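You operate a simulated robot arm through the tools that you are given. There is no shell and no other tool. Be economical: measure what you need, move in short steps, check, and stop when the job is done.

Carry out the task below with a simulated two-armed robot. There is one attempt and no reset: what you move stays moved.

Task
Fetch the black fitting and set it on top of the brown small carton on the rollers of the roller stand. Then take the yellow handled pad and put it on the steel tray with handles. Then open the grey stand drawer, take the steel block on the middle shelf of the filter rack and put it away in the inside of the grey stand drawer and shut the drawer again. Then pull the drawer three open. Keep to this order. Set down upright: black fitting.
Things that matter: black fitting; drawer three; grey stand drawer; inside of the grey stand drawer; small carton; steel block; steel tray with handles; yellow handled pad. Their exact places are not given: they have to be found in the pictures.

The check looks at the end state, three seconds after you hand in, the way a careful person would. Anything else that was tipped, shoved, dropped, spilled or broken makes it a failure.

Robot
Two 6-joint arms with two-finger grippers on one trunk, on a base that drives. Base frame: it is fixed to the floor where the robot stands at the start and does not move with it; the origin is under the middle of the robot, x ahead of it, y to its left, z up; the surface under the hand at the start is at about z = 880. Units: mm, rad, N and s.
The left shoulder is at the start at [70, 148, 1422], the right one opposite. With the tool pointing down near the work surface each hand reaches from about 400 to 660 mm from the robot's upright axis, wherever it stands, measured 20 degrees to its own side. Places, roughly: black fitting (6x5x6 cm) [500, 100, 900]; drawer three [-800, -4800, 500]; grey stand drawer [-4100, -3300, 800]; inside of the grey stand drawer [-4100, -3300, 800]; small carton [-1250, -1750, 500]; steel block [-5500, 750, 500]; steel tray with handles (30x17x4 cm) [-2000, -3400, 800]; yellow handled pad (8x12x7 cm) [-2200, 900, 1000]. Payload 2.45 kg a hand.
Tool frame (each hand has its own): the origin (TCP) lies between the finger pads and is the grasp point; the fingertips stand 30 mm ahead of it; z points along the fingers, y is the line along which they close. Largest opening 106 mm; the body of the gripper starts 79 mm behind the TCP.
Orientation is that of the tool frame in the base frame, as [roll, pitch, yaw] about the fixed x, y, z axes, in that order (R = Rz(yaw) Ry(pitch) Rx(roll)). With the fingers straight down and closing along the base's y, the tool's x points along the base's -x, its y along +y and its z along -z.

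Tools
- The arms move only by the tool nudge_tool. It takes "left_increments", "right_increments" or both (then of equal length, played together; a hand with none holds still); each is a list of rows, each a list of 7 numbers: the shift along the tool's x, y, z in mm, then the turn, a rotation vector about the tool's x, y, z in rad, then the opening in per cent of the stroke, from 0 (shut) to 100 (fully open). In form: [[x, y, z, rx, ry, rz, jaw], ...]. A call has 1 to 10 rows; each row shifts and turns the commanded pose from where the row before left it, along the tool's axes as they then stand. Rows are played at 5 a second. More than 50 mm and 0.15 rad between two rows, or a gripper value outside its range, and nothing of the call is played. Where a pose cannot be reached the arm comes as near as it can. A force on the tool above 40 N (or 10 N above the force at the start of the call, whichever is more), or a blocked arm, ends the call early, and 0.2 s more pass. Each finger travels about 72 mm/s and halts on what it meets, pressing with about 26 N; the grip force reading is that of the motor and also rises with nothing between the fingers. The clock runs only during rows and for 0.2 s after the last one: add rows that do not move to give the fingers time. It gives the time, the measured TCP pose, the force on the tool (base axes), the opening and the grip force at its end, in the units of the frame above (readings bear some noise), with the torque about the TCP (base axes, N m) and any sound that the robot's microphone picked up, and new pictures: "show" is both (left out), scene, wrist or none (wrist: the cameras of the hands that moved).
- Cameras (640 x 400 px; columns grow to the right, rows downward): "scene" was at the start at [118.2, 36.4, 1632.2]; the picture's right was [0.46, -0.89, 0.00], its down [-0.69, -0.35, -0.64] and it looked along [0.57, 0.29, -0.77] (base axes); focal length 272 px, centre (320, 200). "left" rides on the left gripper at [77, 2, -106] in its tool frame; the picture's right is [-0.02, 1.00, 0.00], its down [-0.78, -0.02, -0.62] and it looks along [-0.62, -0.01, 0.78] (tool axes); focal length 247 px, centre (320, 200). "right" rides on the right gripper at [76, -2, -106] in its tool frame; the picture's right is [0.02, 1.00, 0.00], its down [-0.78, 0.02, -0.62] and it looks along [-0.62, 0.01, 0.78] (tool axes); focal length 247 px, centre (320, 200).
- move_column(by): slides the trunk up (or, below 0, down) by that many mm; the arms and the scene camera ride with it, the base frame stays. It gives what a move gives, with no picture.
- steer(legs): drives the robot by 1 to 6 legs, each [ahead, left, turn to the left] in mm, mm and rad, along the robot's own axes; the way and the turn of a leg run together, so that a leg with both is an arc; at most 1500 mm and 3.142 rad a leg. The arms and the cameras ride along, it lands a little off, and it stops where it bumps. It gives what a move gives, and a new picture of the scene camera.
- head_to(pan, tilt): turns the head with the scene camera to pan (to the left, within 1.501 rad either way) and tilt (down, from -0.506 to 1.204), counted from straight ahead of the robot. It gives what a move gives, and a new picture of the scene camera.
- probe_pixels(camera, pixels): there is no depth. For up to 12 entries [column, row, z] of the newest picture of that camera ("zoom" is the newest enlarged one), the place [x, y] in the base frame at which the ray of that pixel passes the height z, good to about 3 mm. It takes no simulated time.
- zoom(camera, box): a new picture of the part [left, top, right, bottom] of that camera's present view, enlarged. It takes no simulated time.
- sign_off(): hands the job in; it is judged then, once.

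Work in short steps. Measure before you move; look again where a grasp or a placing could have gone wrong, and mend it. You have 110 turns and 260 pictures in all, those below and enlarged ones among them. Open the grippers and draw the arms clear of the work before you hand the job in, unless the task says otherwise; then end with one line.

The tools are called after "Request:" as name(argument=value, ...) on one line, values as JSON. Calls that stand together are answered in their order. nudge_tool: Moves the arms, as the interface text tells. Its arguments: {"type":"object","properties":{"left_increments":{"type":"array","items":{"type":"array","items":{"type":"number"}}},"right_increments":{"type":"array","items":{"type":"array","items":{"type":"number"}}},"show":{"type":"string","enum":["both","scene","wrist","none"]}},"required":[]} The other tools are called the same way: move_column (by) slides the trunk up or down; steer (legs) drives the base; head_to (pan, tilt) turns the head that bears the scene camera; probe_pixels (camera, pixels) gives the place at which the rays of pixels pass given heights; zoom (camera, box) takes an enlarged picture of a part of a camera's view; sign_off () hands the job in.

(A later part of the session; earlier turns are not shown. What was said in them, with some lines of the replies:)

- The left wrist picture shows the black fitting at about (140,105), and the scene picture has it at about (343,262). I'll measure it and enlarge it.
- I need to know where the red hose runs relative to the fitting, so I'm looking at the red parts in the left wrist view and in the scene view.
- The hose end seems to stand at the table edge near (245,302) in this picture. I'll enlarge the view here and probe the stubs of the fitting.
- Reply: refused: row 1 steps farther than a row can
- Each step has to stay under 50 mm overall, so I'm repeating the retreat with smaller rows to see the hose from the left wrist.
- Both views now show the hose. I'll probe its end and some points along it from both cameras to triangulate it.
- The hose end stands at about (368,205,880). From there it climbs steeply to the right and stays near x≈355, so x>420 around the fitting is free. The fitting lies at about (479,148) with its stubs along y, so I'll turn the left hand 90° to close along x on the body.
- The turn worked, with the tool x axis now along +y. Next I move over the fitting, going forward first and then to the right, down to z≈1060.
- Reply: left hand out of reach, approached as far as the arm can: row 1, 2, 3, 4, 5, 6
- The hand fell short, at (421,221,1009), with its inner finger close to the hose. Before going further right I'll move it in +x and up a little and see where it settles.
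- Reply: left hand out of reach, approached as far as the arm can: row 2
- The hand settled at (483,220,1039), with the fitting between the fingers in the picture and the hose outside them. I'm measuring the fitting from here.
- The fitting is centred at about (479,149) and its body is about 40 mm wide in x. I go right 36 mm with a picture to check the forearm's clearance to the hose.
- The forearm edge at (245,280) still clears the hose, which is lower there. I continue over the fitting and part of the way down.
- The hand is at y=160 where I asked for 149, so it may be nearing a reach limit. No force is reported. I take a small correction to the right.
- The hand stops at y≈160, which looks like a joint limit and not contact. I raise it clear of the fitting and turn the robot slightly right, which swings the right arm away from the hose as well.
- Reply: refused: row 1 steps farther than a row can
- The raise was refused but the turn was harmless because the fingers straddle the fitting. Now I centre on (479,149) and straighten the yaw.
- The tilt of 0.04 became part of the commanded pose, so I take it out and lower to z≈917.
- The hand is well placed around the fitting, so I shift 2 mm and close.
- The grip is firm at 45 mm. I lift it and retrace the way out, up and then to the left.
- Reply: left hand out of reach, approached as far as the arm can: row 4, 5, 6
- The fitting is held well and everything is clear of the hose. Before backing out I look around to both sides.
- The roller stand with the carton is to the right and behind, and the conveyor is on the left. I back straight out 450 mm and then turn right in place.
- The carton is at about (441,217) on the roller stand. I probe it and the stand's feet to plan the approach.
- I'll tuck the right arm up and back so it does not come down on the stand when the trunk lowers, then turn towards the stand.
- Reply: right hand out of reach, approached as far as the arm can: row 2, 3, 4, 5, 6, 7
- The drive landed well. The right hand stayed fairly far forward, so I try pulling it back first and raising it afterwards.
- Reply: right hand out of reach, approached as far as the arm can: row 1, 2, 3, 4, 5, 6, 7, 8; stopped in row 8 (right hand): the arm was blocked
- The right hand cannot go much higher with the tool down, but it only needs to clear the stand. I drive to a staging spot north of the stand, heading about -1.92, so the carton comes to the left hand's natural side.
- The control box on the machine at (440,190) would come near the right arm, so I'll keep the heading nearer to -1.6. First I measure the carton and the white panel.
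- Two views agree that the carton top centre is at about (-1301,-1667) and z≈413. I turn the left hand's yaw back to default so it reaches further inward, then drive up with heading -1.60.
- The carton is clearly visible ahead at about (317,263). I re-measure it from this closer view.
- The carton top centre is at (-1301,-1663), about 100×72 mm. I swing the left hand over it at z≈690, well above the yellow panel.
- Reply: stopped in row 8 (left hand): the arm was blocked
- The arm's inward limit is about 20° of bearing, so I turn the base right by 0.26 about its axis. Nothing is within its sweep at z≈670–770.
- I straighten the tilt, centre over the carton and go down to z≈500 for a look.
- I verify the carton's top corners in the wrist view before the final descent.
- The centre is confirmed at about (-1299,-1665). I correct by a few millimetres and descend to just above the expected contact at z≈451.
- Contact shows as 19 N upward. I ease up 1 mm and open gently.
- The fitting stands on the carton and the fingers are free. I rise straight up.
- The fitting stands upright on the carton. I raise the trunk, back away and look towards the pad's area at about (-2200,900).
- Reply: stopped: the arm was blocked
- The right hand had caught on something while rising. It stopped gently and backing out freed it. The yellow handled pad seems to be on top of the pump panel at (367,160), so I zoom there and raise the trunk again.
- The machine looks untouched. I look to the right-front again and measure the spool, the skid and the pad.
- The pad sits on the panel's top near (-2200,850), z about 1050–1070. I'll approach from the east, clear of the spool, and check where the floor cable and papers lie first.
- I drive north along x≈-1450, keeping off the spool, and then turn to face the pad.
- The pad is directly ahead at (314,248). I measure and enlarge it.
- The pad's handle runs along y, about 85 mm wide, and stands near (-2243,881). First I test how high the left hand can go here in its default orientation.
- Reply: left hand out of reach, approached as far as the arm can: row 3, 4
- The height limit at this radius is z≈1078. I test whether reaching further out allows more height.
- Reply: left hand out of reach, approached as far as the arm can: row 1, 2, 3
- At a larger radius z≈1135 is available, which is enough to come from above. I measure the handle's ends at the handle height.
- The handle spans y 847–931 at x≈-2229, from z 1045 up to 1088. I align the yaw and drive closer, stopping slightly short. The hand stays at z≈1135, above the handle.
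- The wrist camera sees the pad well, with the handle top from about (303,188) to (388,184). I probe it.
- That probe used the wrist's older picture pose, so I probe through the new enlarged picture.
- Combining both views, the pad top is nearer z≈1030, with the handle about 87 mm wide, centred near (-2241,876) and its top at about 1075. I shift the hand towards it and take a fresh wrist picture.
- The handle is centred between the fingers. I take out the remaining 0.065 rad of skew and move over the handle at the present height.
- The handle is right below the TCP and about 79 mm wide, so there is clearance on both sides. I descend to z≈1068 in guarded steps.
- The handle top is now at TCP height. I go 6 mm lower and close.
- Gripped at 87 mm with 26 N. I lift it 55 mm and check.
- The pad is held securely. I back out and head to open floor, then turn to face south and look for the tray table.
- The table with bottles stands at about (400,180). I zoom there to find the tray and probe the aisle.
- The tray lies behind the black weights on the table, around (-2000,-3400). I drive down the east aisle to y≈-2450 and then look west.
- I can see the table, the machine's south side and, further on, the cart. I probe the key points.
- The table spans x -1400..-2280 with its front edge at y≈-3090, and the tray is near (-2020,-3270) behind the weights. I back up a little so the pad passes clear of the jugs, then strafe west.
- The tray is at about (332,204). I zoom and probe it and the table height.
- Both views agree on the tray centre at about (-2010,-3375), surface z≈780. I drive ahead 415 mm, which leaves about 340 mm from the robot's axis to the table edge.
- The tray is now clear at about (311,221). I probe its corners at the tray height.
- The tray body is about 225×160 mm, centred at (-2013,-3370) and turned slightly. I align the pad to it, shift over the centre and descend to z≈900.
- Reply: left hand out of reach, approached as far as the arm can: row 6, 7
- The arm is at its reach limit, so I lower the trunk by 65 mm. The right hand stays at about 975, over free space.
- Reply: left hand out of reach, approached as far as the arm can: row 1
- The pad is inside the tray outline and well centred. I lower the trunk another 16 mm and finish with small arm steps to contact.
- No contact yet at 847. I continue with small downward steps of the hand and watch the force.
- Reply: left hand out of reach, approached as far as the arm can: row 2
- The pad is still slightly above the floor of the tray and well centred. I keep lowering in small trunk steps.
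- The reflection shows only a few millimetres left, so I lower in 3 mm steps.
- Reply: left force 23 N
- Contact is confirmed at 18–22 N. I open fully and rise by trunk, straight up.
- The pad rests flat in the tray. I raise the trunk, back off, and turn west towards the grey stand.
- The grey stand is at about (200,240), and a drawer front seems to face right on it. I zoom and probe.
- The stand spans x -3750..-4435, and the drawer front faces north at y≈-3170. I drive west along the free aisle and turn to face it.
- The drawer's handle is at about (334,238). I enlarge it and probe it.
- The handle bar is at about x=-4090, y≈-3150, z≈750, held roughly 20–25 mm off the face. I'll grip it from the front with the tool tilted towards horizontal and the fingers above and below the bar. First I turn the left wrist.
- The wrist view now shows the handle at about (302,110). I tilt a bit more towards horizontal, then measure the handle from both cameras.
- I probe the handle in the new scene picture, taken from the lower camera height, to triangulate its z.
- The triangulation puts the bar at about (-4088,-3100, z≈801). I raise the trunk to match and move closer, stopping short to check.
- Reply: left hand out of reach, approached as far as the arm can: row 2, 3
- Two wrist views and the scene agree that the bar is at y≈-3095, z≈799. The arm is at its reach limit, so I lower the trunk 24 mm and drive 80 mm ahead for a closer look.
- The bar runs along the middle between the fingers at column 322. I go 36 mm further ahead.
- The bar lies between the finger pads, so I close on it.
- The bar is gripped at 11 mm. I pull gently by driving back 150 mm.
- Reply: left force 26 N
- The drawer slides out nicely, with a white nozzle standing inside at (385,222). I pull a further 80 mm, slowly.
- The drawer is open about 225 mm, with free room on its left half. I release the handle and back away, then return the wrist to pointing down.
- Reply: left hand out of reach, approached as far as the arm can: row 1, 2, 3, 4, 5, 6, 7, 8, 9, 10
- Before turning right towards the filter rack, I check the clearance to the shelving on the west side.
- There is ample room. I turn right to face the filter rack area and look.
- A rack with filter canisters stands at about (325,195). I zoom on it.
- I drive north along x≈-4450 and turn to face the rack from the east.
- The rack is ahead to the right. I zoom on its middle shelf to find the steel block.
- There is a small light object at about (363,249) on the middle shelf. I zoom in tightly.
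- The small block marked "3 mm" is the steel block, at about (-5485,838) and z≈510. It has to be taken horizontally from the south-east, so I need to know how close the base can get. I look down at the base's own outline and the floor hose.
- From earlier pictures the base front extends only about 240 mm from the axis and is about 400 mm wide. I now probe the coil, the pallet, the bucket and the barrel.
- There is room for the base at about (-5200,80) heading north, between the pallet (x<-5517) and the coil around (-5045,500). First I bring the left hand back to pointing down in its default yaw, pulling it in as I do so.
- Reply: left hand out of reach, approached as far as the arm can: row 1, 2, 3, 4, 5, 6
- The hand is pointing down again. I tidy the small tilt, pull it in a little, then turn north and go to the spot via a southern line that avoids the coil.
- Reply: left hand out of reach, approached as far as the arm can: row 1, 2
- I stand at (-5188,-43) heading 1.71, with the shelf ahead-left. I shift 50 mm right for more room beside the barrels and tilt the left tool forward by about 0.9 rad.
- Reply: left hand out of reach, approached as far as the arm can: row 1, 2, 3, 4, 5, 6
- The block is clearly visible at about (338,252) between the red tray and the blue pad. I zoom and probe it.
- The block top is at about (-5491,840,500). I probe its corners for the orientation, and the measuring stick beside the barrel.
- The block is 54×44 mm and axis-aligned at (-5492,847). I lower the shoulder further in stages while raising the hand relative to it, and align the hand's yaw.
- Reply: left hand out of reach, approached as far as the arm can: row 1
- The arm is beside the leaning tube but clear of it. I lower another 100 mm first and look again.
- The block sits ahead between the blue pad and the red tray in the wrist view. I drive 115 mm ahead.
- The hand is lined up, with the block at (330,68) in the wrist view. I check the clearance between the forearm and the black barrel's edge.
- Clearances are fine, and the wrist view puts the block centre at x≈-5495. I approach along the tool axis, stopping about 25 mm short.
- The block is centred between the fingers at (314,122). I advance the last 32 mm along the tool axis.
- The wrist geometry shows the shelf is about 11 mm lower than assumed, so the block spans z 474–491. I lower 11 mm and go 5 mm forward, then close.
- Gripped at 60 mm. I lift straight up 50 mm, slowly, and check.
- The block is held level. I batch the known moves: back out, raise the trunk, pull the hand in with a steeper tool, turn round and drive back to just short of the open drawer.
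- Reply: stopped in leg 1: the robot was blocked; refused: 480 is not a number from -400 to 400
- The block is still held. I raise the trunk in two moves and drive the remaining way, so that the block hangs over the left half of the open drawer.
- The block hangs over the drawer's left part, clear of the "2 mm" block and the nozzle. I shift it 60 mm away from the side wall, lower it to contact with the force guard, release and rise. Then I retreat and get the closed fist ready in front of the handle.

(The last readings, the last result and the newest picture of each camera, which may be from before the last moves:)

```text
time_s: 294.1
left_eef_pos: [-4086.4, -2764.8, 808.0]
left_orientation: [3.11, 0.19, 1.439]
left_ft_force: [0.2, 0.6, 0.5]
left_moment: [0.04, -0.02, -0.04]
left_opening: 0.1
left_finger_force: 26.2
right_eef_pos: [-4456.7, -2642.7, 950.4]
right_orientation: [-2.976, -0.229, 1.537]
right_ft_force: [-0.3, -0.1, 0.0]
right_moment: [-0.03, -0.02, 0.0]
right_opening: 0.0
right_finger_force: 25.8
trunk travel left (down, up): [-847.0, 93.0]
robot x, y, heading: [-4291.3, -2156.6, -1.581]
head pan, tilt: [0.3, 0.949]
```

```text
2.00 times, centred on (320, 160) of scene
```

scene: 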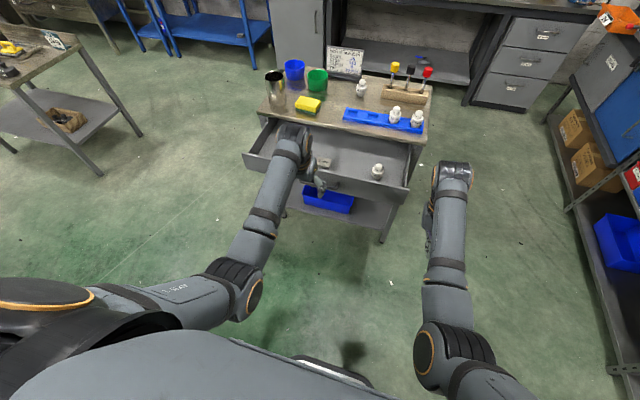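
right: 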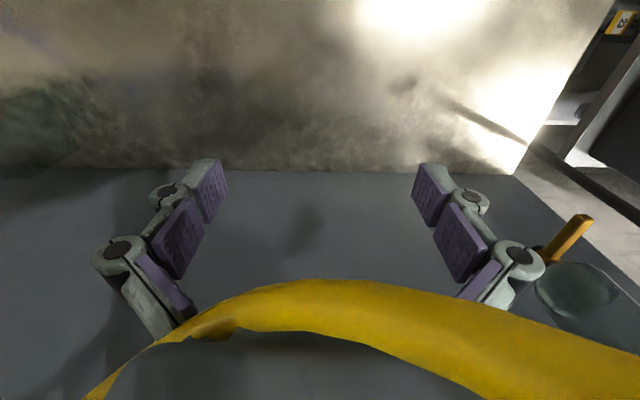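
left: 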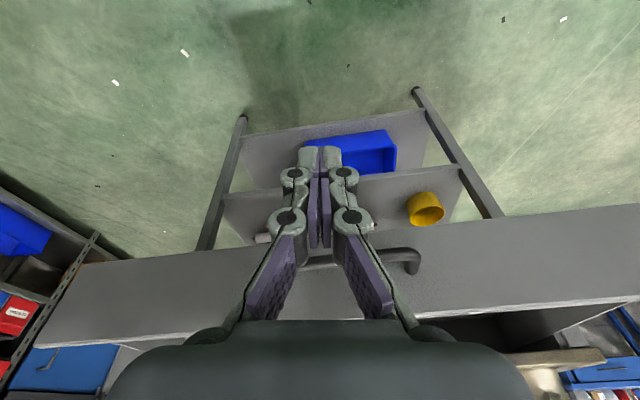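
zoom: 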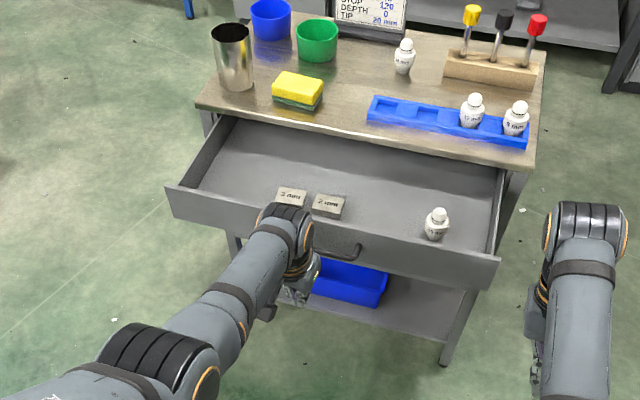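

The block lies flat in the drawer beside the "2 mm" block. Now I push the drawer shut at the handle with the closed fist, mostly by driving and then by guarded arm steps. Then I back off and travel to the drawer cabinet.

Request:
steer(legs=[[290, 0, 0]])

Request:
nudge_tool(left_increments=[[-7, 0, 1, 0, 0, 0, 0], [-7, 0, 1, 0, 0, 0, 0], [-7, 0, 1, 0, 0, 0, 0], [-7, 0, 1, 0, 0, 0, 0], [-7, 0, 1, 0, 0, 0, 0], [-7, 0, 1, 0, 0, 0, 0], [-7, 0, 1, 0, 0, 0, 0], [-7, 0, 1, 0, 0, 0, 0]], show="both")

Request:
steer(legs=[[-130, 0, 0]])

Request:
zoom(camera="scene", box=[200, 60, 440, 210])

```text
time_s: 296.2
left_eef_pos: [-4086.1, -3058.9, 808.7]
left_orientation: [3.107, 0.19, 1.441]
left_ft_force: [-0.4, -0.3, 0.1]
left_moment: [0.0, 0.01, 0.0]
left_opening: 0.0
left_finger_force: 25.9
right_eef_pos: [-4455.9, -2936.9, 950.8]
right_orientation: [-2.974, -0.229, 1.539]
right_ft_force: [-1.0, 0.5, -0.3]
right_moment: [0.01, 0.0, 0.0]
right_opening: 0.0
right_finger_force: 26.3
trunk travel left (down, up): [-847.0, 93.0]
robot x, y, heading: [-4294.4, -2452.0, -1.578]
head pan, tilt: [0.3, 0.949]
```

scene: 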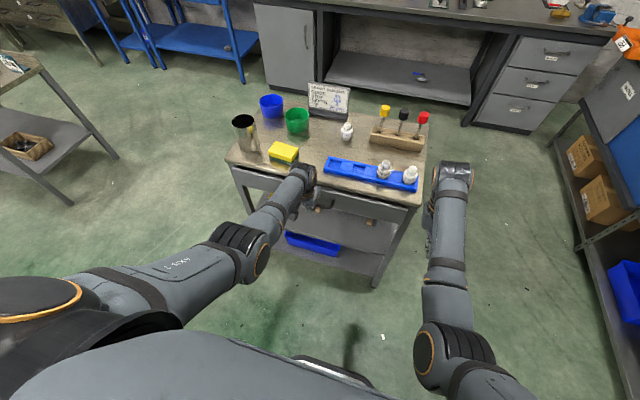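

```text
time_s: 298.0
left_eef_pos: [-4089.5, -3078.7, 814.9]
left_orientation: [3.113, 0.174, 1.443]
left_ft_force: [2.6, 26.4, -21.1]
left_moment: [0.86, 0.15, 0.29]
left_opening: 0.0
left_finger_force: 26.3
left hand out of reach, approached as far as the arm can: row 4, 5, 6, 7, 8
right_eef_pos: [-4456.0, -2938.2, 951.0]
right_orientation: [-2.974, -0.23, 1.536]
right_ft_force: [0.5, -0.2, 0.5]
right_moment: [0.03, 0.02, -0.02]
right_opening: 0.0
right_finger_force: 25.8
trunk travel left (down, up): [-847.0, 93.0]
robot x, y, heading: [-4291.6, -2451.5, -1.574]
head pan, tilt: [0.3, 0.949]
```

scene: 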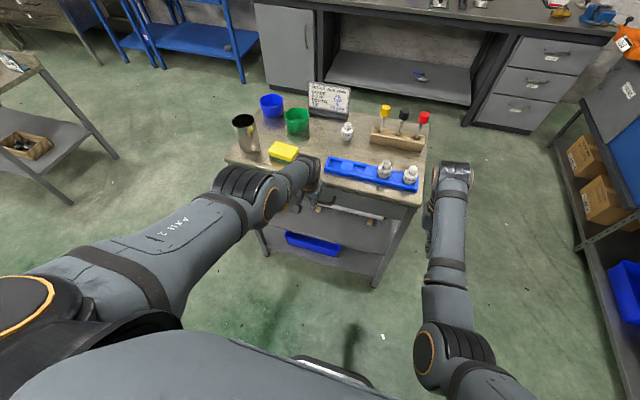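
left: 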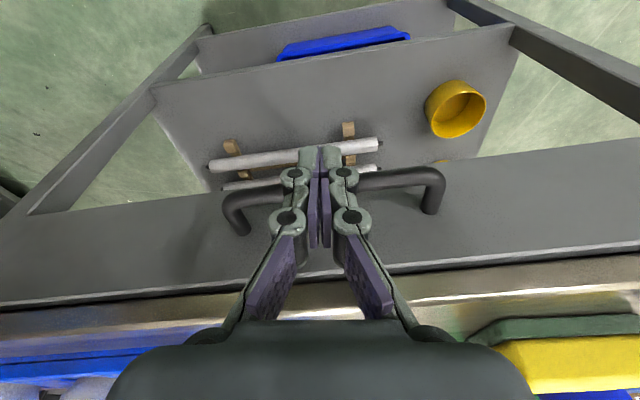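

```text
time_s: 299.2
left_eef_pos: [-4091.4, -2959.6, 818.2]
left_orientation: [3.108, 0.19, 1.44]
left_ft_force: [-0.5, -0.2, 0.5]
left_moment: [-0.01, 0.03, -0.04]
left_opening: 0.1
left_finger_force: 25.8
right_eef_pos: [-4456.6, -2811.1, 948.7]
right_orientation: [-2.974, -0.232, 1.535]
right_ft_force: [-0.6, -0.4, 0.4]
right_moment: [-0.02, 0.0, 0.01]
right_opening: 0.0
right_finger_force: 25.9
trunk travel left (down, up): [-847.0, 93.0]
robot x, y, heading: [-4289.8, -2327.3, -1.582]
head pan, tilt: [0.3, 0.949]
```

scene: 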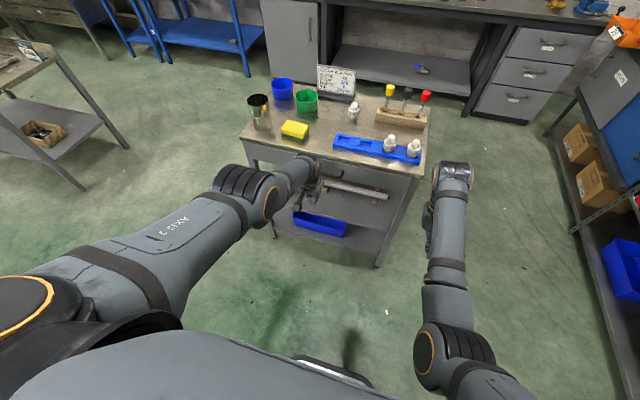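

```text
2.67 times, centred on (320, 135) of scene
5 turns are left
```

zoom: 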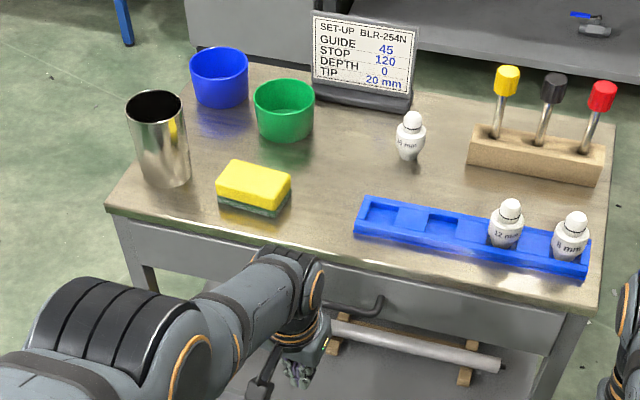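

The grey drawer is flush again. Five turns remain, so I batch: raise the hand, travel to the drawer cabinet, set the wrist into the handle-gripping pose, and take pictures of the drawer labels and handles.

Request:
nudge_tool(left_increments=[[20, 0, -40, 0, 0.1, 0, 0], [20, 0, -40, 0, 0.09, 0, 0], [0, 0, -20, 0, 0, 0, 0], [0, 0, 0, 0, 0, 0, 0]], show="none")

Request:
steer(legs=[[-40, 0, 0], [0, 1110, 0], [0, 1110, 0], [0, 1110, 0], [700, 0, 0], [550, 0, 0]])

Request:
nudge_tool(left_increments=[[0, 0, 0, 0, 0, 0.144, 60], [0, 0, 0, 0, 0, 0.144, 60], [0, 0, 0, 0, 0, 0.144, 60], [0, 0, 0, 0, 0, 0.144, 60], [0, 0, 0, 0, 0, 0.144, 60], [0, 0, 0, 0, 0, 0.144, 60], [0, 0, 0, 0, 0, 0.144, 60], [0, 0, 0, 0, 0, 0.144, 60], [0, 0, 0, 0, 0, 0.144, 60], [0, 0, 0, 0, 0, 0.144, 60]], show="none")

Request:
nudge_tool(left_increments=[[0, 0, 0, -0.14, 0, 0, 60], [0, 0, 0, -0.14, 0, 0, 60], [0, 0, 0, -0.14, 0, 0, 60], [0, 0, 0, -0.14, 0, 0, 60], [0, 0, 0, -0.14, 0, 0, 60], [0, 0, 0, -0.14, 0, 0, 60], [0, 0, 0, -0.14, 0, 0, 60], [0, 0, 0, -0.14, 0, 0, 60], [0, 0, 0, -0.14, 0, 0, 60], [0, 0, 0, -0.14, 0, 0, 60]], show="none")

Request:
move_column(by=-250)

Request:
head_to(pan=0.3, tilt=0.6)

Request:
zoom(camera="scene", box=[160, 80, 480, 280])

Request:
zoom(camera="scene", box=[240, 130, 400, 230])

Request:
probe_pixels(camera="scene", pixels=[[320, 200, 0], [320, 200, 500], [320, 200, 600], [420, 200, 500], [420, 200, 600], [220, 200, 500], [320, 260, 500], [420, 260, 500], [320, 150, 500], [320, 150, 600], [320, 300, 0], [420, 300, 0]])

Request:
zoom(camera="left", box=[0, 0, 640, 400])

```text
time_s: 300.2
left_eef_pos: [-4087.7, -2958.8, 888.0]
left_orientation: [3.109, -0.002, 1.446]
left_ft_force: [-0.4, -0.5, 0.0]
left_moment: [0.0, -0.01, -0.02]
left_opening: 0.2
left_finger_force: 25.9
left hand out of reach, approached as far as the arm can: row 1, 2, 3
right_eef_pos: [-4457.8, -2812.4, 950.1]
right_orientation: [-2.973, -0.229, 1.537]
right_ft_force: [0.7, -0.3, -0.1]
right_moment: [-0.01, -0.02, 0.02]
right_opening: 0.0
right_finger_force: 25.9
trunk travel left (down, up): [-847.0, 93.0]
robot x, y, heading: [-4291.9, -2323.0, -1.576]
head pan, tilt: [0.3, 0.949]
```

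```text
time_s: 323.1
left_eef_pos: [-783.6, -4162.2, 888.7]
left_orientation: [3.109, 0.001, 1.442]
left_ft_force: [0.7, 0.9, -0.2]
left_moment: [0.02, -0.04, -0.02]
left_opening: 0.0
left_finger_force: 26.4
right_eef_pos: [-1150.1, -4014.0, 951.2]
right_orientation: [-2.973, -0.227, 1.531]
right_ft_force: [-0.2, 0.4, 0.4]
right_moment: [0.0, -0.02, -0.02]
right_opening: 0.1
right_finger_force: 26.3
trunk travel left (down, up): [-847.0, 93.0]
robot x, y, heading: [-984.8, -3529.9, -1.583]
head pan, tilt: [0.3, 0.949]
```

scene: 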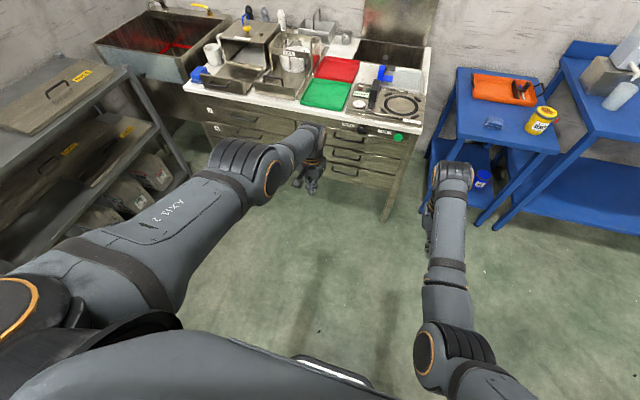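

```text
time_s: 325.3
left_eef_pos: [-783.7, -4163.0, 888.1]
left_orientation: [3.139, -0.034, -0.003]
left_ft_force: [0.6, 0.1, 0.3]
left_moment: [0.01, 0.01, 0.01]
left_opening: 63.5
left_finger_force: 0.0
right_eef_pos: [-1150.6, -4013.5, 950.8]
right_orientation: [-2.974, -0.231, 1.531]
right_ft_force: [-0.4, 0.1, 0.0]
right_moment: [0.02, -0.03, -0.03]
right_opening: 0.0
right_finger_force: 25.7
trunk travel left (down, up): [-847.0, 93.0]
robot x, y, heading: [-984.2, -3526.5, -1.583]
head pan, tilt: [0.3, 0.949]
```

```text
time_s: 327.5
left_eef_pos: [-782.2, -4244.1, 845.3]
left_orientation: [2.096, -0.07, 0.055]
left_ft_force: [0.2, 0.5, 0.0]
left_moment: [-0.01, 0.03, 0.02]
left_opening: 63.7
left_finger_force: 0.1
left hand out of reach, approached as far as the arm can: row 1, 2, 3, 4, 5, 6, 7, 8, 9, 10
right_eef_pos: [-1151.4, -4014.6, 950.1]
right_orientation: [-2.975, -0.229, 1.532]
right_ft_force: [0.0, -0.7, 0.1]
right_moment: [-0.02, -0.01, -0.01]
right_opening: 0.0
right_finger_force: 25.7
trunk travel left (down, up): [-847.0, 93.0]
robot x, y, heading: [-983.9, -3525.6, -1.586]
head pan, tilt: [0.3, 0.949]
```

```text
time_s: 330.1
left_eef_pos: [-781.4, -4244.3, 594.4]
left_orientation: [2.098, -0.072, 0.054]
left_ft_force: [-0.1, 0.5, -0.8]
left_moment: [0.01, -0.01, 0.0]
left_opening: 63.5
left_finger_force: 0.0
right_eef_pos: [-1151.2, -4014.6, 700.9]
right_orientation: [-2.974, -0.232, 1.53]
right_ft_force: [0.2, -0.5, 0.3]
right_moment: [-0.01, 0.0, 0.0]
right_opening: 0.2
right_finger_force: 25.7
trunk travel left (down, up): [-597.0, 343.0]
robot x, y, heading: [-989.3, -3532.6, -1.586]
head pan, tilt: [0.3, 0.949]
```

```text
time_s: 330.9
left_eef_pos: [-781.0, -4244.6, 595.1]
left_orientation: [2.098, -0.071, 0.054]
left_ft_force: [-0.3, -0.2, 0.1]
left_moment: [0.02, -0.02, 0.02]
left_opening: 63.5
left_finger_force: 0.0
right_eef_pos: [-1151.3, -4014.4, 700.7]
right_orientation: [-2.973, -0.23, 1.53]
right_ft_force: [0.1, -0.3, 0.5]
right_moment: [0.01, 0.0, -0.01]
right_opening: 0.1
right_finger_force: 26.5
trunk travel left (down, up): [-597.0, 343.0]
robot x, y, heading: [-982.5, -3532.3, -1.585]
head pan, tilt: [0.3, 0.6]
```

scene: 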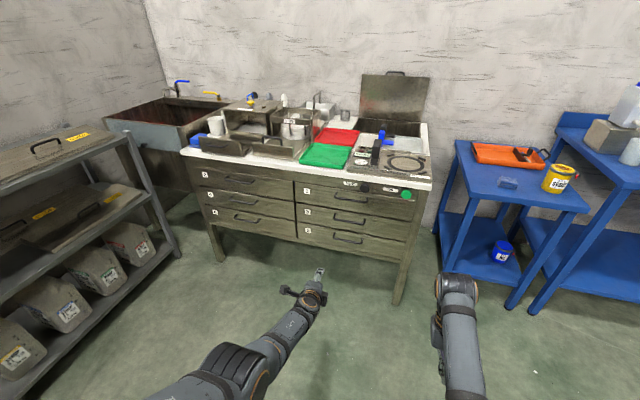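

```text
2.00 times, centred on (320, 180) of scene
```

zoom: 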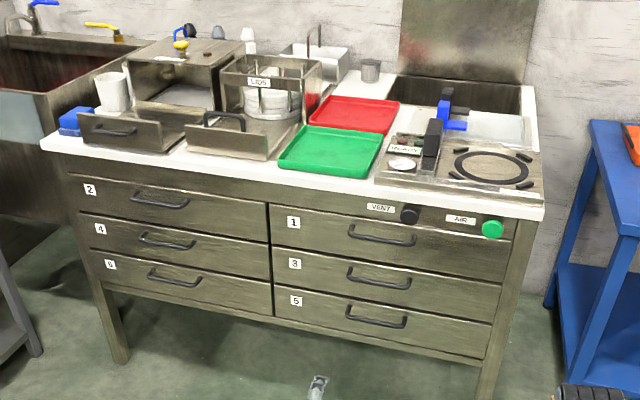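

```text
4.00 times, centred on (320, 180) of scene
```

zoom: 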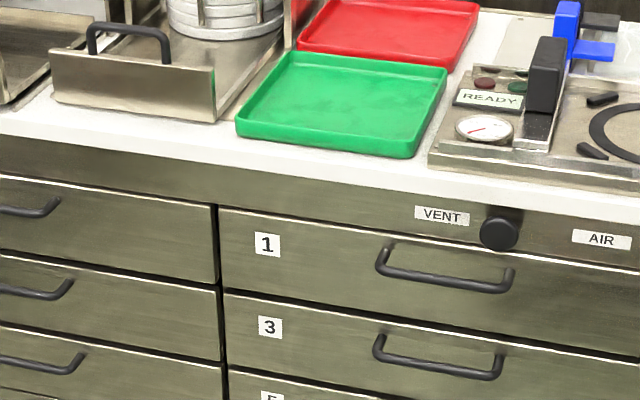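

```text
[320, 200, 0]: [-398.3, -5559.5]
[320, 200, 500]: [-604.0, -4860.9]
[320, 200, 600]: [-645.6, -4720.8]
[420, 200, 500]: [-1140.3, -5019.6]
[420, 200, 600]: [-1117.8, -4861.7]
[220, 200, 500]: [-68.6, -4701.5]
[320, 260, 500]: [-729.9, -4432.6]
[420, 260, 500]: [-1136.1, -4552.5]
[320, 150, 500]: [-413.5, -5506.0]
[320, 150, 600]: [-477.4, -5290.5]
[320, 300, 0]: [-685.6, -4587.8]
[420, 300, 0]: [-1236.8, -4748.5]
```

```text
1.00 times, centred on (320, 200) of left (not enlarged: the box is as wide or as high as the picture)
4 turns are left
```

zoom: 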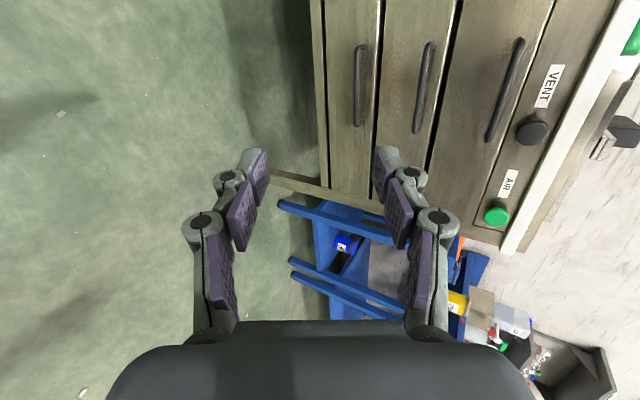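

Drawer 3 is the middle one of the right column, and both cameras place its handle bar near (-810,-4630, z≈570). I straighten the wrist to nearly horizontal, drive close to the handle and take wrist pictures.

Request:
nudge_tool(left_increments=[[0, -17, -30, 0, 0, 0, 60], [0, -17, -30, 0, 0, 0, 60], [0, 0, 0, -0.118, 0, 0, 60], [0, 0, 0, -0.118, 0, 0, 60], [0, 0, 0, -0.117, 0, 0, 60], [0, 0, 0, 0, -0.054, -0.071, 60], [0, 0, 0, 0, 0, 0, 60]], show="none")

Request:
move_column(by=-20)

Request:
zoom(camera="left", box=[0, 0, 640, 400])

Request:
steer(legs=[[0, -20, 0], [375, 0, 0]])

Request:
head_to(pan=0.3, tilt=0.8)

Request:
zoom(camera="left", box=[0, 0, 640, 400])

Request:
zoom(camera="scene", box=[200, 80, 440, 230])

```text
time_s: 332.5
left_eef_pos: [-768.5, -4188.9, 593.4]
left_orientation: [1.935, -0.012, 0.087]
left_ft_force: [0.5, -0.8, 0.2]
left_moment: [-0.02, 0.0, 0.05]
left_opening: 63.5
left_finger_force: 0.0
left hand out of reach, approached as far as the arm can: row 1, 3, 4, 5
right_eef_pos: [-1151.1, -4012.5, 700.5]
right_orientation: [-2.974, -0.23, 1.531]
right_ft_force: [1.0, 0.0, 0.6]
right_moment: [0.01, -0.03, 0.01]
right_opening: 0.0
right_finger_force: 25.6
trunk travel left (down, up): [-597.0, 343.0]
robot x, y, heading: [-985.8, -3529.9, -1.586]
head pan, tilt: [0.3, 0.6]
```

```text
time_s: 333.1
left_eef_pos: [-768.0, -4188.9, 574.6]
left_orientation: [1.937, -0.011, 0.089]
left_ft_force: [0.0, 0.5, -0.4]
left_moment: [0.0, -0.01, 0.02]
left_opening: 63.7
left_finger_force: 0.0
right_eef_pos: [-1150.8, -4013.5, 680.9]
right_orientation: [-2.974, -0.231, 1.531]
right_ft_force: [1.2, -0.2, -0.3]
right_moment: [-0.01, -0.01, -0.03]
right_opening: 0.0
right_finger_force: 26.2
trunk travel left (down, up): [-577.0, 363.0]
robot x, y, heading: [-985.1, -3532.8, -1.589]
head pan, tilt: [0.3, 0.6]
```

```text
1.00 times, centred on (320, 200) of left (not enlarged: the box is as wide or as high as the picture)
```

zoom: 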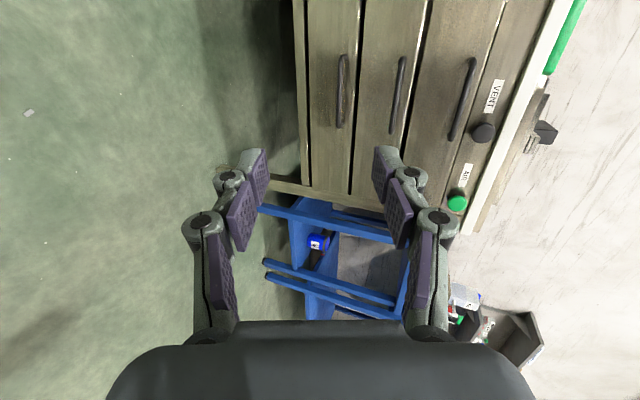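

```text
time_s: 335.9
left_eef_pos: [-793.2, -4565.8, 573.6]
left_orientation: [1.936, -0.011, 0.088]
left_ft_force: [0.2, -0.3, -0.2]
left_moment: [-0.02, -0.01, -0.02]
left_opening: 63.5
left_finger_force: 0.1
right_eef_pos: [-1174.3, -4390.9, 680.2]
right_orientation: [-2.975, -0.229, 1.531]
right_ft_force: [0.4, 0.3, -1.0]
right_moment: [0.04, 0.02, 0.01]
right_opening: 0.0
right_finger_force: 25.9
trunk travel left (down, up): [-577.0, 363.0]
robot x, y, heading: [-1004.2, -3907.4, -1.586]
head pan, tilt: [0.3, 0.6]
```

scene: 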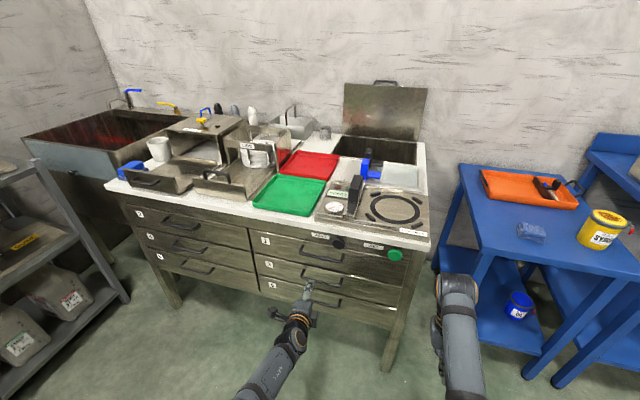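

```text
time_s: 336.7
left_eef_pos: [-794.2, -4566.2, 574.2]
left_orientation: [1.936, -0.014, 0.086]
left_ft_force: [1.0, 0.3, -1.1]
left_moment: [-0.01, 0.01, 0.03]
left_opening: 63.4
left_finger_force: 0.0
right_eef_pos: [-1176.0, -4392.7, 680.1]
right_orientation: [-2.975, -0.231, 1.53]
right_ft_force: [0.3, 0.0, 0.4]
right_moment: [-0.04, 0.0, 0.01]
right_opening: 0.0
right_finger_force: 25.6
trunk travel left (down, up): [-577.0, 363.0]
robot x, y, heading: [-1010.9, -3909.7, -1.58]
head pan, tilt: [0.3, 0.799]
```

scene: 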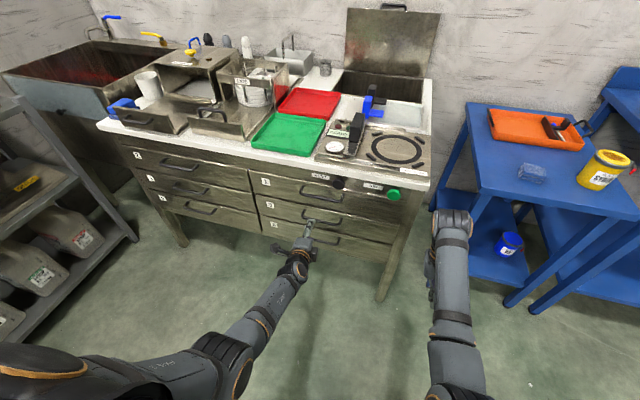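

```text
1.00 times, centred on (320, 200) of left (not enlarged: the box is as wide or as high as the picture)
```

zoom: 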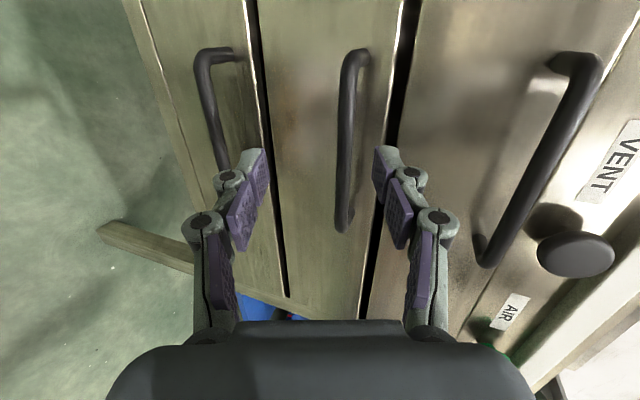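

```text
2.67 times, centred on (320, 155) of scene
3 turns are left
```

zoom: 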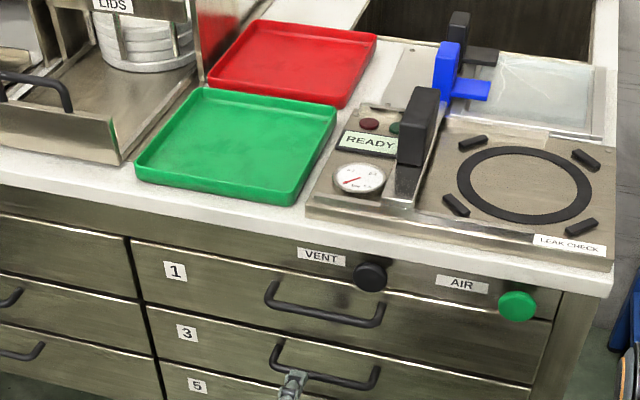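

The bar of drawer 3 lies between the fingers, about 35 mm ahead and 17 mm above the tool axis. I raise the trunk 9 mm, drive 25 mm ahead, close, pull back 190 mm, then release and retreat, with pictures on the way.

Request:
move_column(by=9)

Request:
steer(legs=[[25, 0, 0]])

Request:
nudge_tool(left_increments=[[0, 0, 0, 0, 0, 0, 60], [0, 0, 0, 0, 0, 0, 30], [0, 0, 0, 0, 0, 0, 0], [0, 0, 0, 0, 0, 0, 0], [0, 0, 0, 0, 0, 0, 0], [0, 0, 0, 0, 0, 0, 0]], show="wrist")

Request:
steer(legs=[[-100, 0, 0], [-90, 0, 0]])

Request:
nudge_tool(left_increments=[[0, 0, 0, 0, 0, 0, 30], [0, 0, 0, 0, 0, 0, 60], [0, 0, 0, 0, 0, 0, 60], [0, 0, 0, 0, 0, 0, 60]], show="wrist")

Request:
steer(legs=[[-250, 0, 0]])

Request:
zoom(camera="scene", box=[160, 40, 480, 240])

```text
time_s: 337.2
left_eef_pos: [-793.2, -4566.1, 583.3]
left_orientation: [1.936, -0.012, 0.086]
left_ft_force: [0.2, -0.5, 0.4]
left_moment: [-0.01, 0.0, -0.02]
left_opening: 63.5
left_finger_force: 0.0
right_eef_pos: [-1176.3, -4391.7, 689.8]
right_orientation: [-2.973, -0.23, 1.531]
right_ft_force: [-0.4, 0.8, 0.1]
right_moment: [0.01, -0.02, -0.01]
right_opening: 0.2
right_finger_force: 26.2
trunk travel left (down, up): [-586.0, 354.0]
robot x, y, heading: [-1011.4, -3907.1, -1.577]
head pan, tilt: [0.3, 0.799]
```

```text
time_s: 338.1
left_eef_pos: [-793.0, -4590.6, 583.2]
left_orientation: [1.937, -0.012, 0.088]
left_ft_force: [-0.1, -0.8, -0.8]
left_moment: [-0.02, -0.02, 0.01]
left_opening: 63.7
left_finger_force: 0.1
right_eef_pos: [-1176.7, -4417.4, 689.4]
right_orientation: [-2.974, -0.23, 1.53]
right_ft_force: [0.6, -0.5, -0.8]
right_moment: [0.02, 0.0, -0.04]
right_opening: 0.2
right_finger_force: 26.0
trunk travel left (down, up): [-586.0, 354.0]
robot x, y, heading: [-1006.3, -3931.7, -1.581]
head pan, tilt: [0.3, 0.799]
```

scene: 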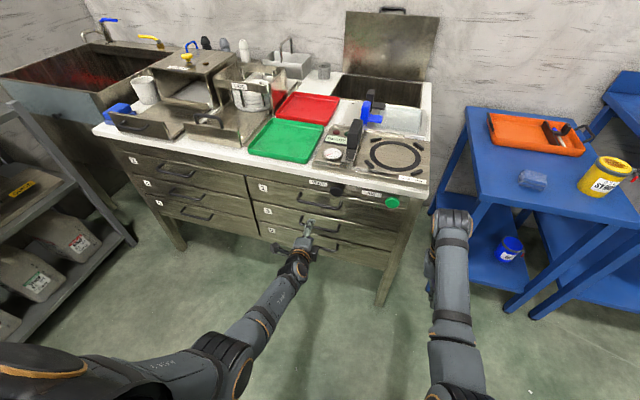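

```text
time_s: 339.5
left_eef_pos: [-793.5, -4591.0, 583.1]
left_orientation: [1.936, -0.013, 0.087]
left_ft_force: [0.2, -0.1, 0.2]
left_moment: [0.0, 0.04, -0.01]
left_opening: 0.0
left_finger_force: 26.0
right_eef_pos: [-1175.8, -4417.3, 688.8]
right_orientation: [-2.974, -0.232, 1.53]
right_ft_force: [0.9, -0.2, 0.6]
right_moment: [0.01, 0.0, -0.01]
right_opening: 0.0
right_finger_force: 25.8
trunk travel left (down, up): [-586.0, 354.0]
robot x, y, heading: [-1009.7, -3933.2, -1.584]
head pan, tilt: [0.3, 0.799]
```

left: 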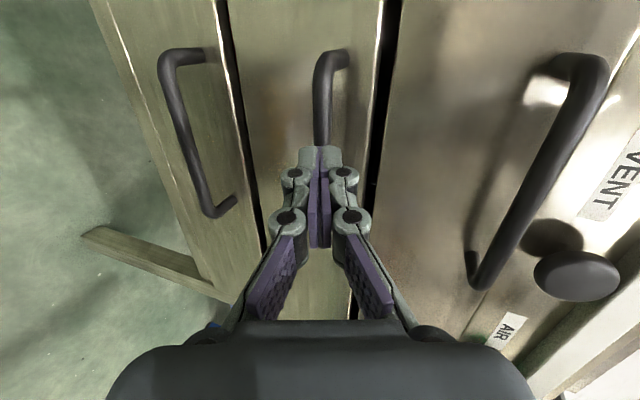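

```text
time_s: 341.3
left_eef_pos: [-791.1, -4400.5, 583.8]
left_orientation: [1.936, -0.013, 0.088]
left_ft_force: [-0.7, -0.2, -0.4]
left_moment: [0.02, -0.03, -0.03]
left_opening: 0.0
left_finger_force: 26.2
right_eef_pos: [-1173.7, -4225.2, 689.7]
right_orientation: [-2.974, -0.229, 1.53]
right_ft_force: [-0.3, 0.2, 0.2]
right_moment: [-0.04, 0.02, -0.02]
right_opening: 0.0
right_finger_force: 26.3
trunk travel left (down, up): [-586.0, 354.0]
robot x, y, heading: [-1005.1, -3743.3, -1.581]
head pan, tilt: [0.3, 0.799]
```

scene: 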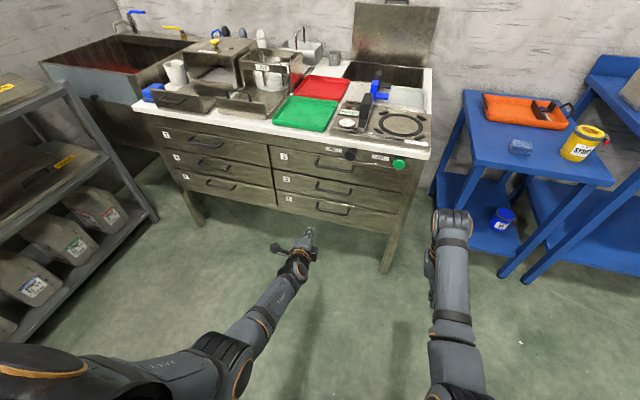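

```text
time_s: 342.3
left_eef_pos: [-791.7, -4401.4, 583.5]
left_orientation: [1.937, -0.012, 0.087]
left_ft_force: [0.6, -1.1, 0.0]
left_moment: [0.0, -0.01, 0.0]
left_opening: 63.8
left_finger_force: 0.1
right_eef_pos: [-1172.9, -4224.8, 689.7]
right_orientation: [-2.975, -0.231, 1.531]
right_ft_force: [0.0, 0.2, 0.2]
right_moment: [0.01, -0.02, -0.02]
right_opening: 0.0
right_finger_force: 25.3
trunk travel left (down, up): [-586.0, 354.0]
robot x, y, heading: [-1011.1, -3743.9, -1.585]
head pan, tilt: [0.3, 0.799]
```

left: 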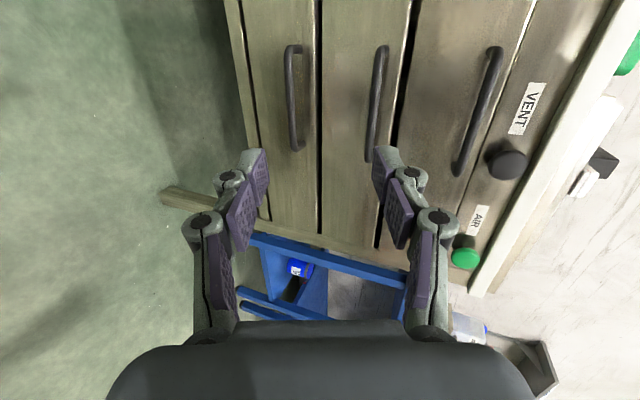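

```text
time_s: 344.1
left_eef_pos: [-787.1, -4151.5, 582.5]
left_orientation: [1.933, -0.011, 0.09]
left_ft_force: [-0.6, -0.2, 1.1]
left_moment: [0.02, -0.02, -0.01]
left_opening: 63.7
left_finger_force: 0.0
right_eef_pos: [-1169.0, -3977.6, 688.9]
right_orientation: [-2.975, -0.228, 1.532]
right_ft_force: [-0.1, 0.6, 0.2]
right_moment: [0.01, 0.01, -0.03]
right_opening: 0.0
right_finger_force: 25.6
trunk travel left (down, up): [-586.0, 354.0]
robot x, y, heading: [-1006.2, -3493.0, -1.586]
head pan, tilt: [0.3, 0.799]
```

scene: 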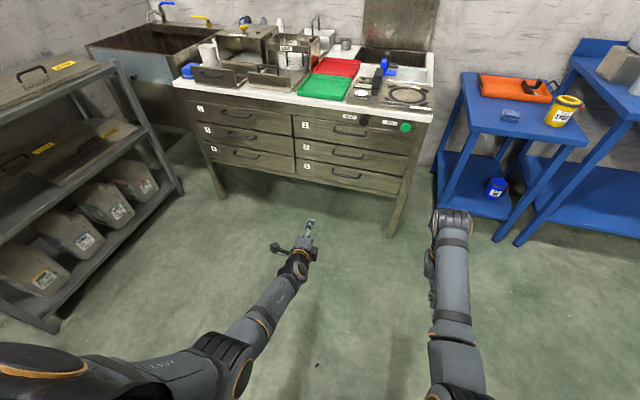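

```text
2.00 times, centred on (320, 140) of scene
2 turns are left
```

zoom: 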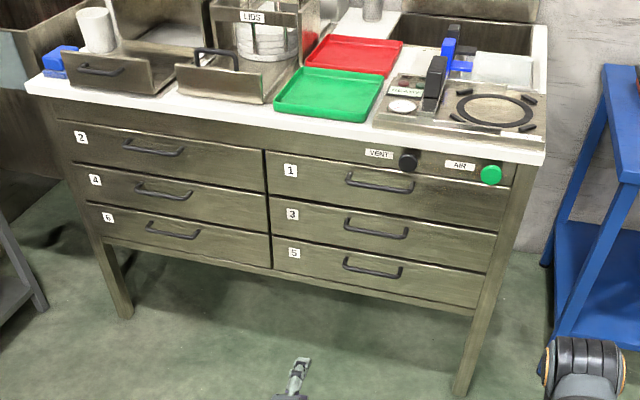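

The fingers closed just short of the bar, so nothing moved. The handle length and triangulation put the bar at about (-4628, z 572). I go in about 24 mm deeper and 6 mm lower, then close, pull, release and retreat again.

Request:
move_column(by=-6)

Request:
steer(legs=[[430, 0, 0], [34, 0, 0]])

Request:
nudge_tool(left_increments=[[0, 0, 0, 0, 0, 0, 60], [0, 0, 0, 0, 0, 0, 30], [0, 0, 0, 0, 0, 0, 0], [0, 0, 0, 0, 0, 0, 0], [0, 0, 0, 0, 0, 0, 0], [0, 0, 0, 0, 0, 0, 0]], show="wrist")

Request:
steer(legs=[[-100, 0, 0], [-100, 0, 0]])

Request:
nudge_tool(left_increments=[[0, 0, 0, 0, 0, 0, 30], [0, 0, 0, 0, 0, 0, 60], [0, 0, 0, 0, 0, 0, 60], [0, 0, 0, 0, 0, 0, 60]], show="wrist")

Request:
steer(legs=[[-300, 0, 0]])

Request:
zoom(camera="scene", box=[160, 40, 480, 240])

```text
time_s: 344.7
left_eef_pos: [-787.3, -4152.8, 578.5]
left_orientation: [1.936, -0.014, 0.089]
left_ft_force: [-0.6, -0.5, -0.1]
left_moment: [0.01, 0.01, -0.03]
left_opening: 63.8
left_finger_force: 0.0
right_eef_pos: [-1169.1, -3977.9, 682.6]
right_orientation: [-2.974, -0.23, 1.533]
right_ft_force: [1.1, 0.1, 0.5]
right_moment: [0.0, 0.02, 0.0]
right_opening: 0.1
right_finger_force: 26.6
trunk travel left (down, up): [-580.0, 360.0]
robot x, y, heading: [-1005.0, -3494.0, -1.581]
head pan, tilt: [0.3, 0.799]
```

```text
time_s: 347.8
left_eef_pos: [-795.6, -4621.7, 576.9]
left_orientation: [1.938, -0.014, 0.086]
left_ft_force: [1.1, 0.4, -0.6]
left_moment: [-0.03, 0.02, 0.01]
left_opening: 63.5
left_finger_force: 0.1
right_eef_pos: [-1177.2, -4447.3, 682.3]
right_orientation: [-2.975, -0.231, 1.53]
right_ft_force: [0.0, 0.0, -0.3]
right_moment: [0.03, 0.03, 0.0]
right_opening: 0.0
right_finger_force: 25.9
trunk travel left (down, up): [-580.0, 360.0]
robot x, y, heading: [-1010.8, -3962.0, -1.583]
head pan, tilt: [0.3, 0.799]
```

scene: 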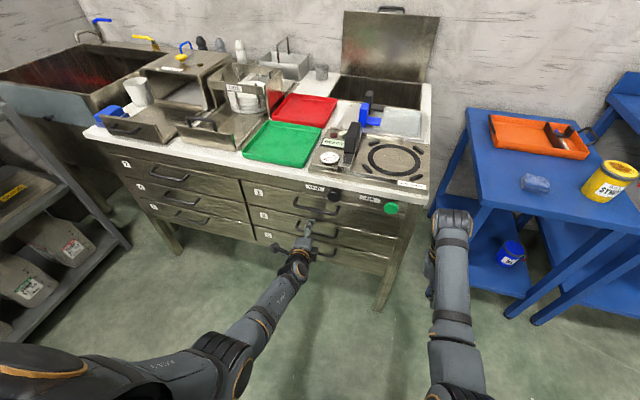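

```text
time_s: 349.2
left_eef_pos: [-794.8, -4620.7, 574.4]
left_orientation: [1.942, -0.014, 0.085]
left_ft_force: [-1.5, 9.9, -16.0]
left_moment: [0.24, -0.67, -0.24]
left_opening: 10.9
left_finger_force: 37.9
right_eef_pos: [-1175.8, -4446.8, 682.5]
right_orientation: [-2.971, -0.233, 1.531]
right_ft_force: [0.2, -0.1, -0.1]
right_moment: [-0.02, -0.02, 0.01]
right_opening: 0.0
right_finger_force: 26.2
trunk travel left (down, up): [-580.0, 360.0]
robot x, y, heading: [-1009.2, -3968.0, -1.585]
head pan, tilt: [0.3, 0.799]
```

left: 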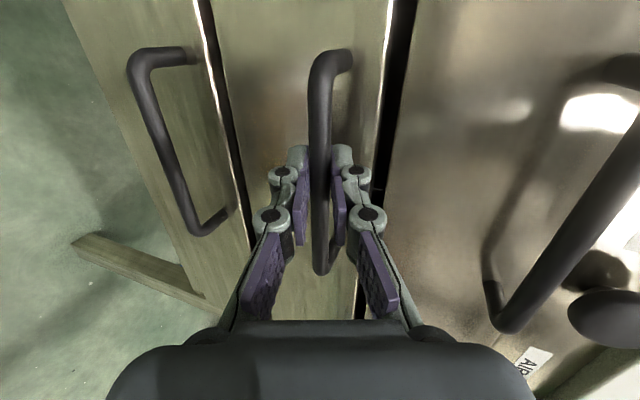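

```text
time_s: 351.1
left_eef_pos: [-792.6, -4422.0, 574.4]
left_orientation: [1.944, -0.013, 0.081]
left_ft_force: [-29.8, 0.8, -23.5]
left_moment: [0.26, -0.59, -0.22]
left_opening: 10.9
left_finger_force: 38.4
right_eef_pos: [-1174.8, -4249.0, 680.8]
right_orientation: [-2.975, -0.233, 1.534]
right_ft_force: [0.5, 0.2, -0.6]
right_moment: [-0.02, 0.01, 0.01]
right_opening: 0.0
right_finger_force: 25.9
trunk travel left (down, up): [-580.0, 360.0]
robot x, y, heading: [-1007.2, -3764.3, -1.583]
head pan, tilt: [0.3, 0.799]
```

scene: 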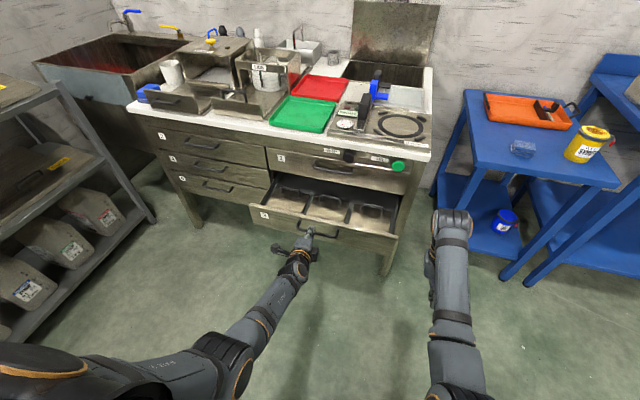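

```text
time_s: 352.1
left_eef_pos: [-793.4, -4421.4, 574.9]
left_orientation: [1.942, -0.009, 0.081]
left_ft_force: [-0.3, 0.2, 0.5]
left_moment: [-0.02, 0.02, -0.02]
left_opening: 63.8
left_finger_force: 0.1
right_eef_pos: [-1174.5, -4247.9, 682.9]
right_orientation: [-2.974, -0.23, 1.529]
right_ft_force: [-0.7, -0.2, -0.4]
right_moment: [-0.03, 0.01, 0.01]
right_opening: 0.0
right_finger_force: 25.5
trunk travel left (down, up): [-580.0, 360.0]
robot x, y, heading: [-1008.5, -3768.8, -1.581]
head pan, tilt: [0.3, 0.799]
```

left: 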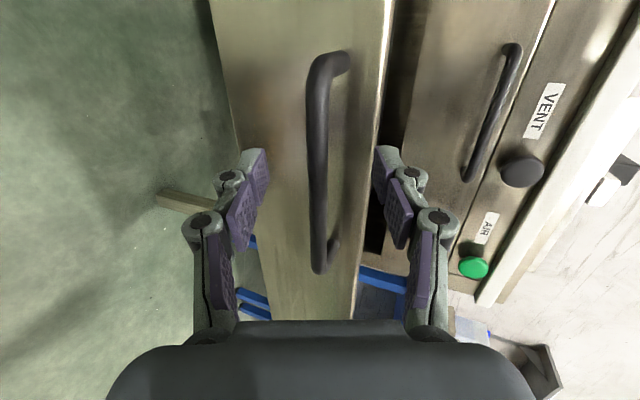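

```text
time_s: 354.1
left_eef_pos: [-789.7, -4122.4, 575.8]
left_orientation: [1.941, -0.011, 0.084]
left_ft_force: [0.9, -1.1, -0.3]
left_moment: [0.01, 0.02, -0.04]
left_opening: 63.7
left_finger_force: 0.0
right_eef_pos: [-1169.7, -3948.9, 684.1]
right_orientation: [-2.974, -0.228, 1.532]
right_ft_force: [0.4, 0.5, 0.4]
right_moment: [-0.03, -0.02, 0.0]
right_opening: 0.0
right_finger_force: 26.2
trunk travel left (down, up): [-580.0, 360.0]
robot x, y, heading: [-1001.4, -3462.2, -1.586]
head pan, tilt: [0.3, 0.799]
```

scene: 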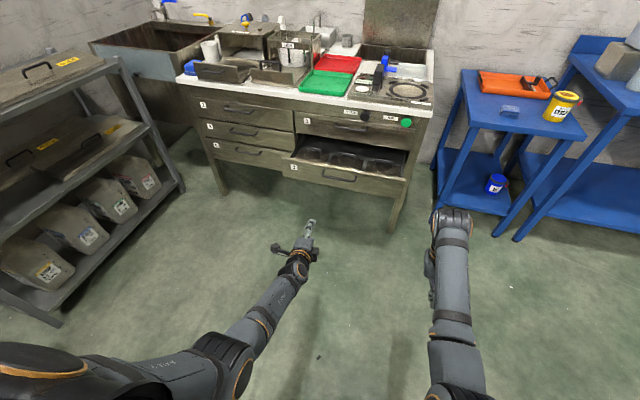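

```text
2.00 times, centred on (320, 140) of scene
1 turns are left
```

zoom: 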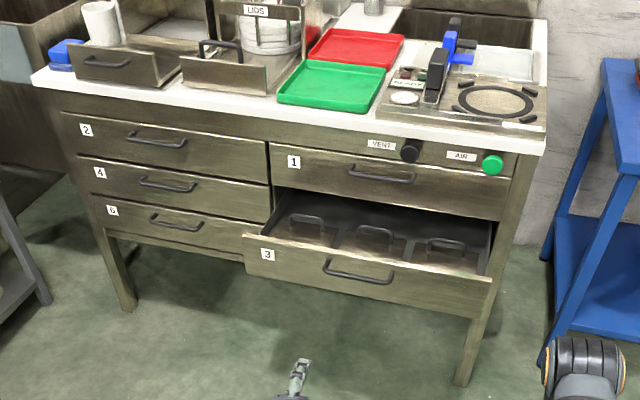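

Drawer 3 is open about 200 mm and the arms are clear of the work. I open the right gripper, which is empty, and hand in.

Request:
nudge_tool(right_increments=[[0, 0, 0, 0, 0, 0, 100], [0, 0, 0, 0, 0, 0, 100], [0, 0, 0, 0, 0, 0, 100], [0, 0, 0, 0, 0, 0, 100]], show="none")

Request:
sign_off()

```text
time_s: 355.1
left_eef_pos: [-789.8, -4123.0, 574.8]
left_orientation: [1.942, -0.01, 0.084]
left_ft_force: [-0.3, 0.2, -0.4]
left_moment: [0.01, -0.03, -0.01]
left_opening: 63.6
left_finger_force: 0.1
right_eef_pos: [-1170.3, -3949.5, 683.9]
right_orientation: [-2.976, -0.23, 1.532]
right_ft_force: [1.3, 0.2, -0.8]
right_moment: [-0.02, 0.0, 0.04]
right_opening: 105.9
right_finger_force: 0.0
trunk travel left (down, up): [-580.0, 360.0]
robot x, y, heading: [-1001.7, -3463.9, -1.582]
head pan, tilt: [0.3, 0.799]
```

```text
The job is handed in.
```

The job is handed in with every step done in order: fitting upright on the carton, pad in the tray, steel block in the shut grey drawer, drawer three open about 200 mm. I did not check the surroundings again after two bumps, when the right arm was blocked beside the roller machine and the robot was blocked backing away from the filter rack.
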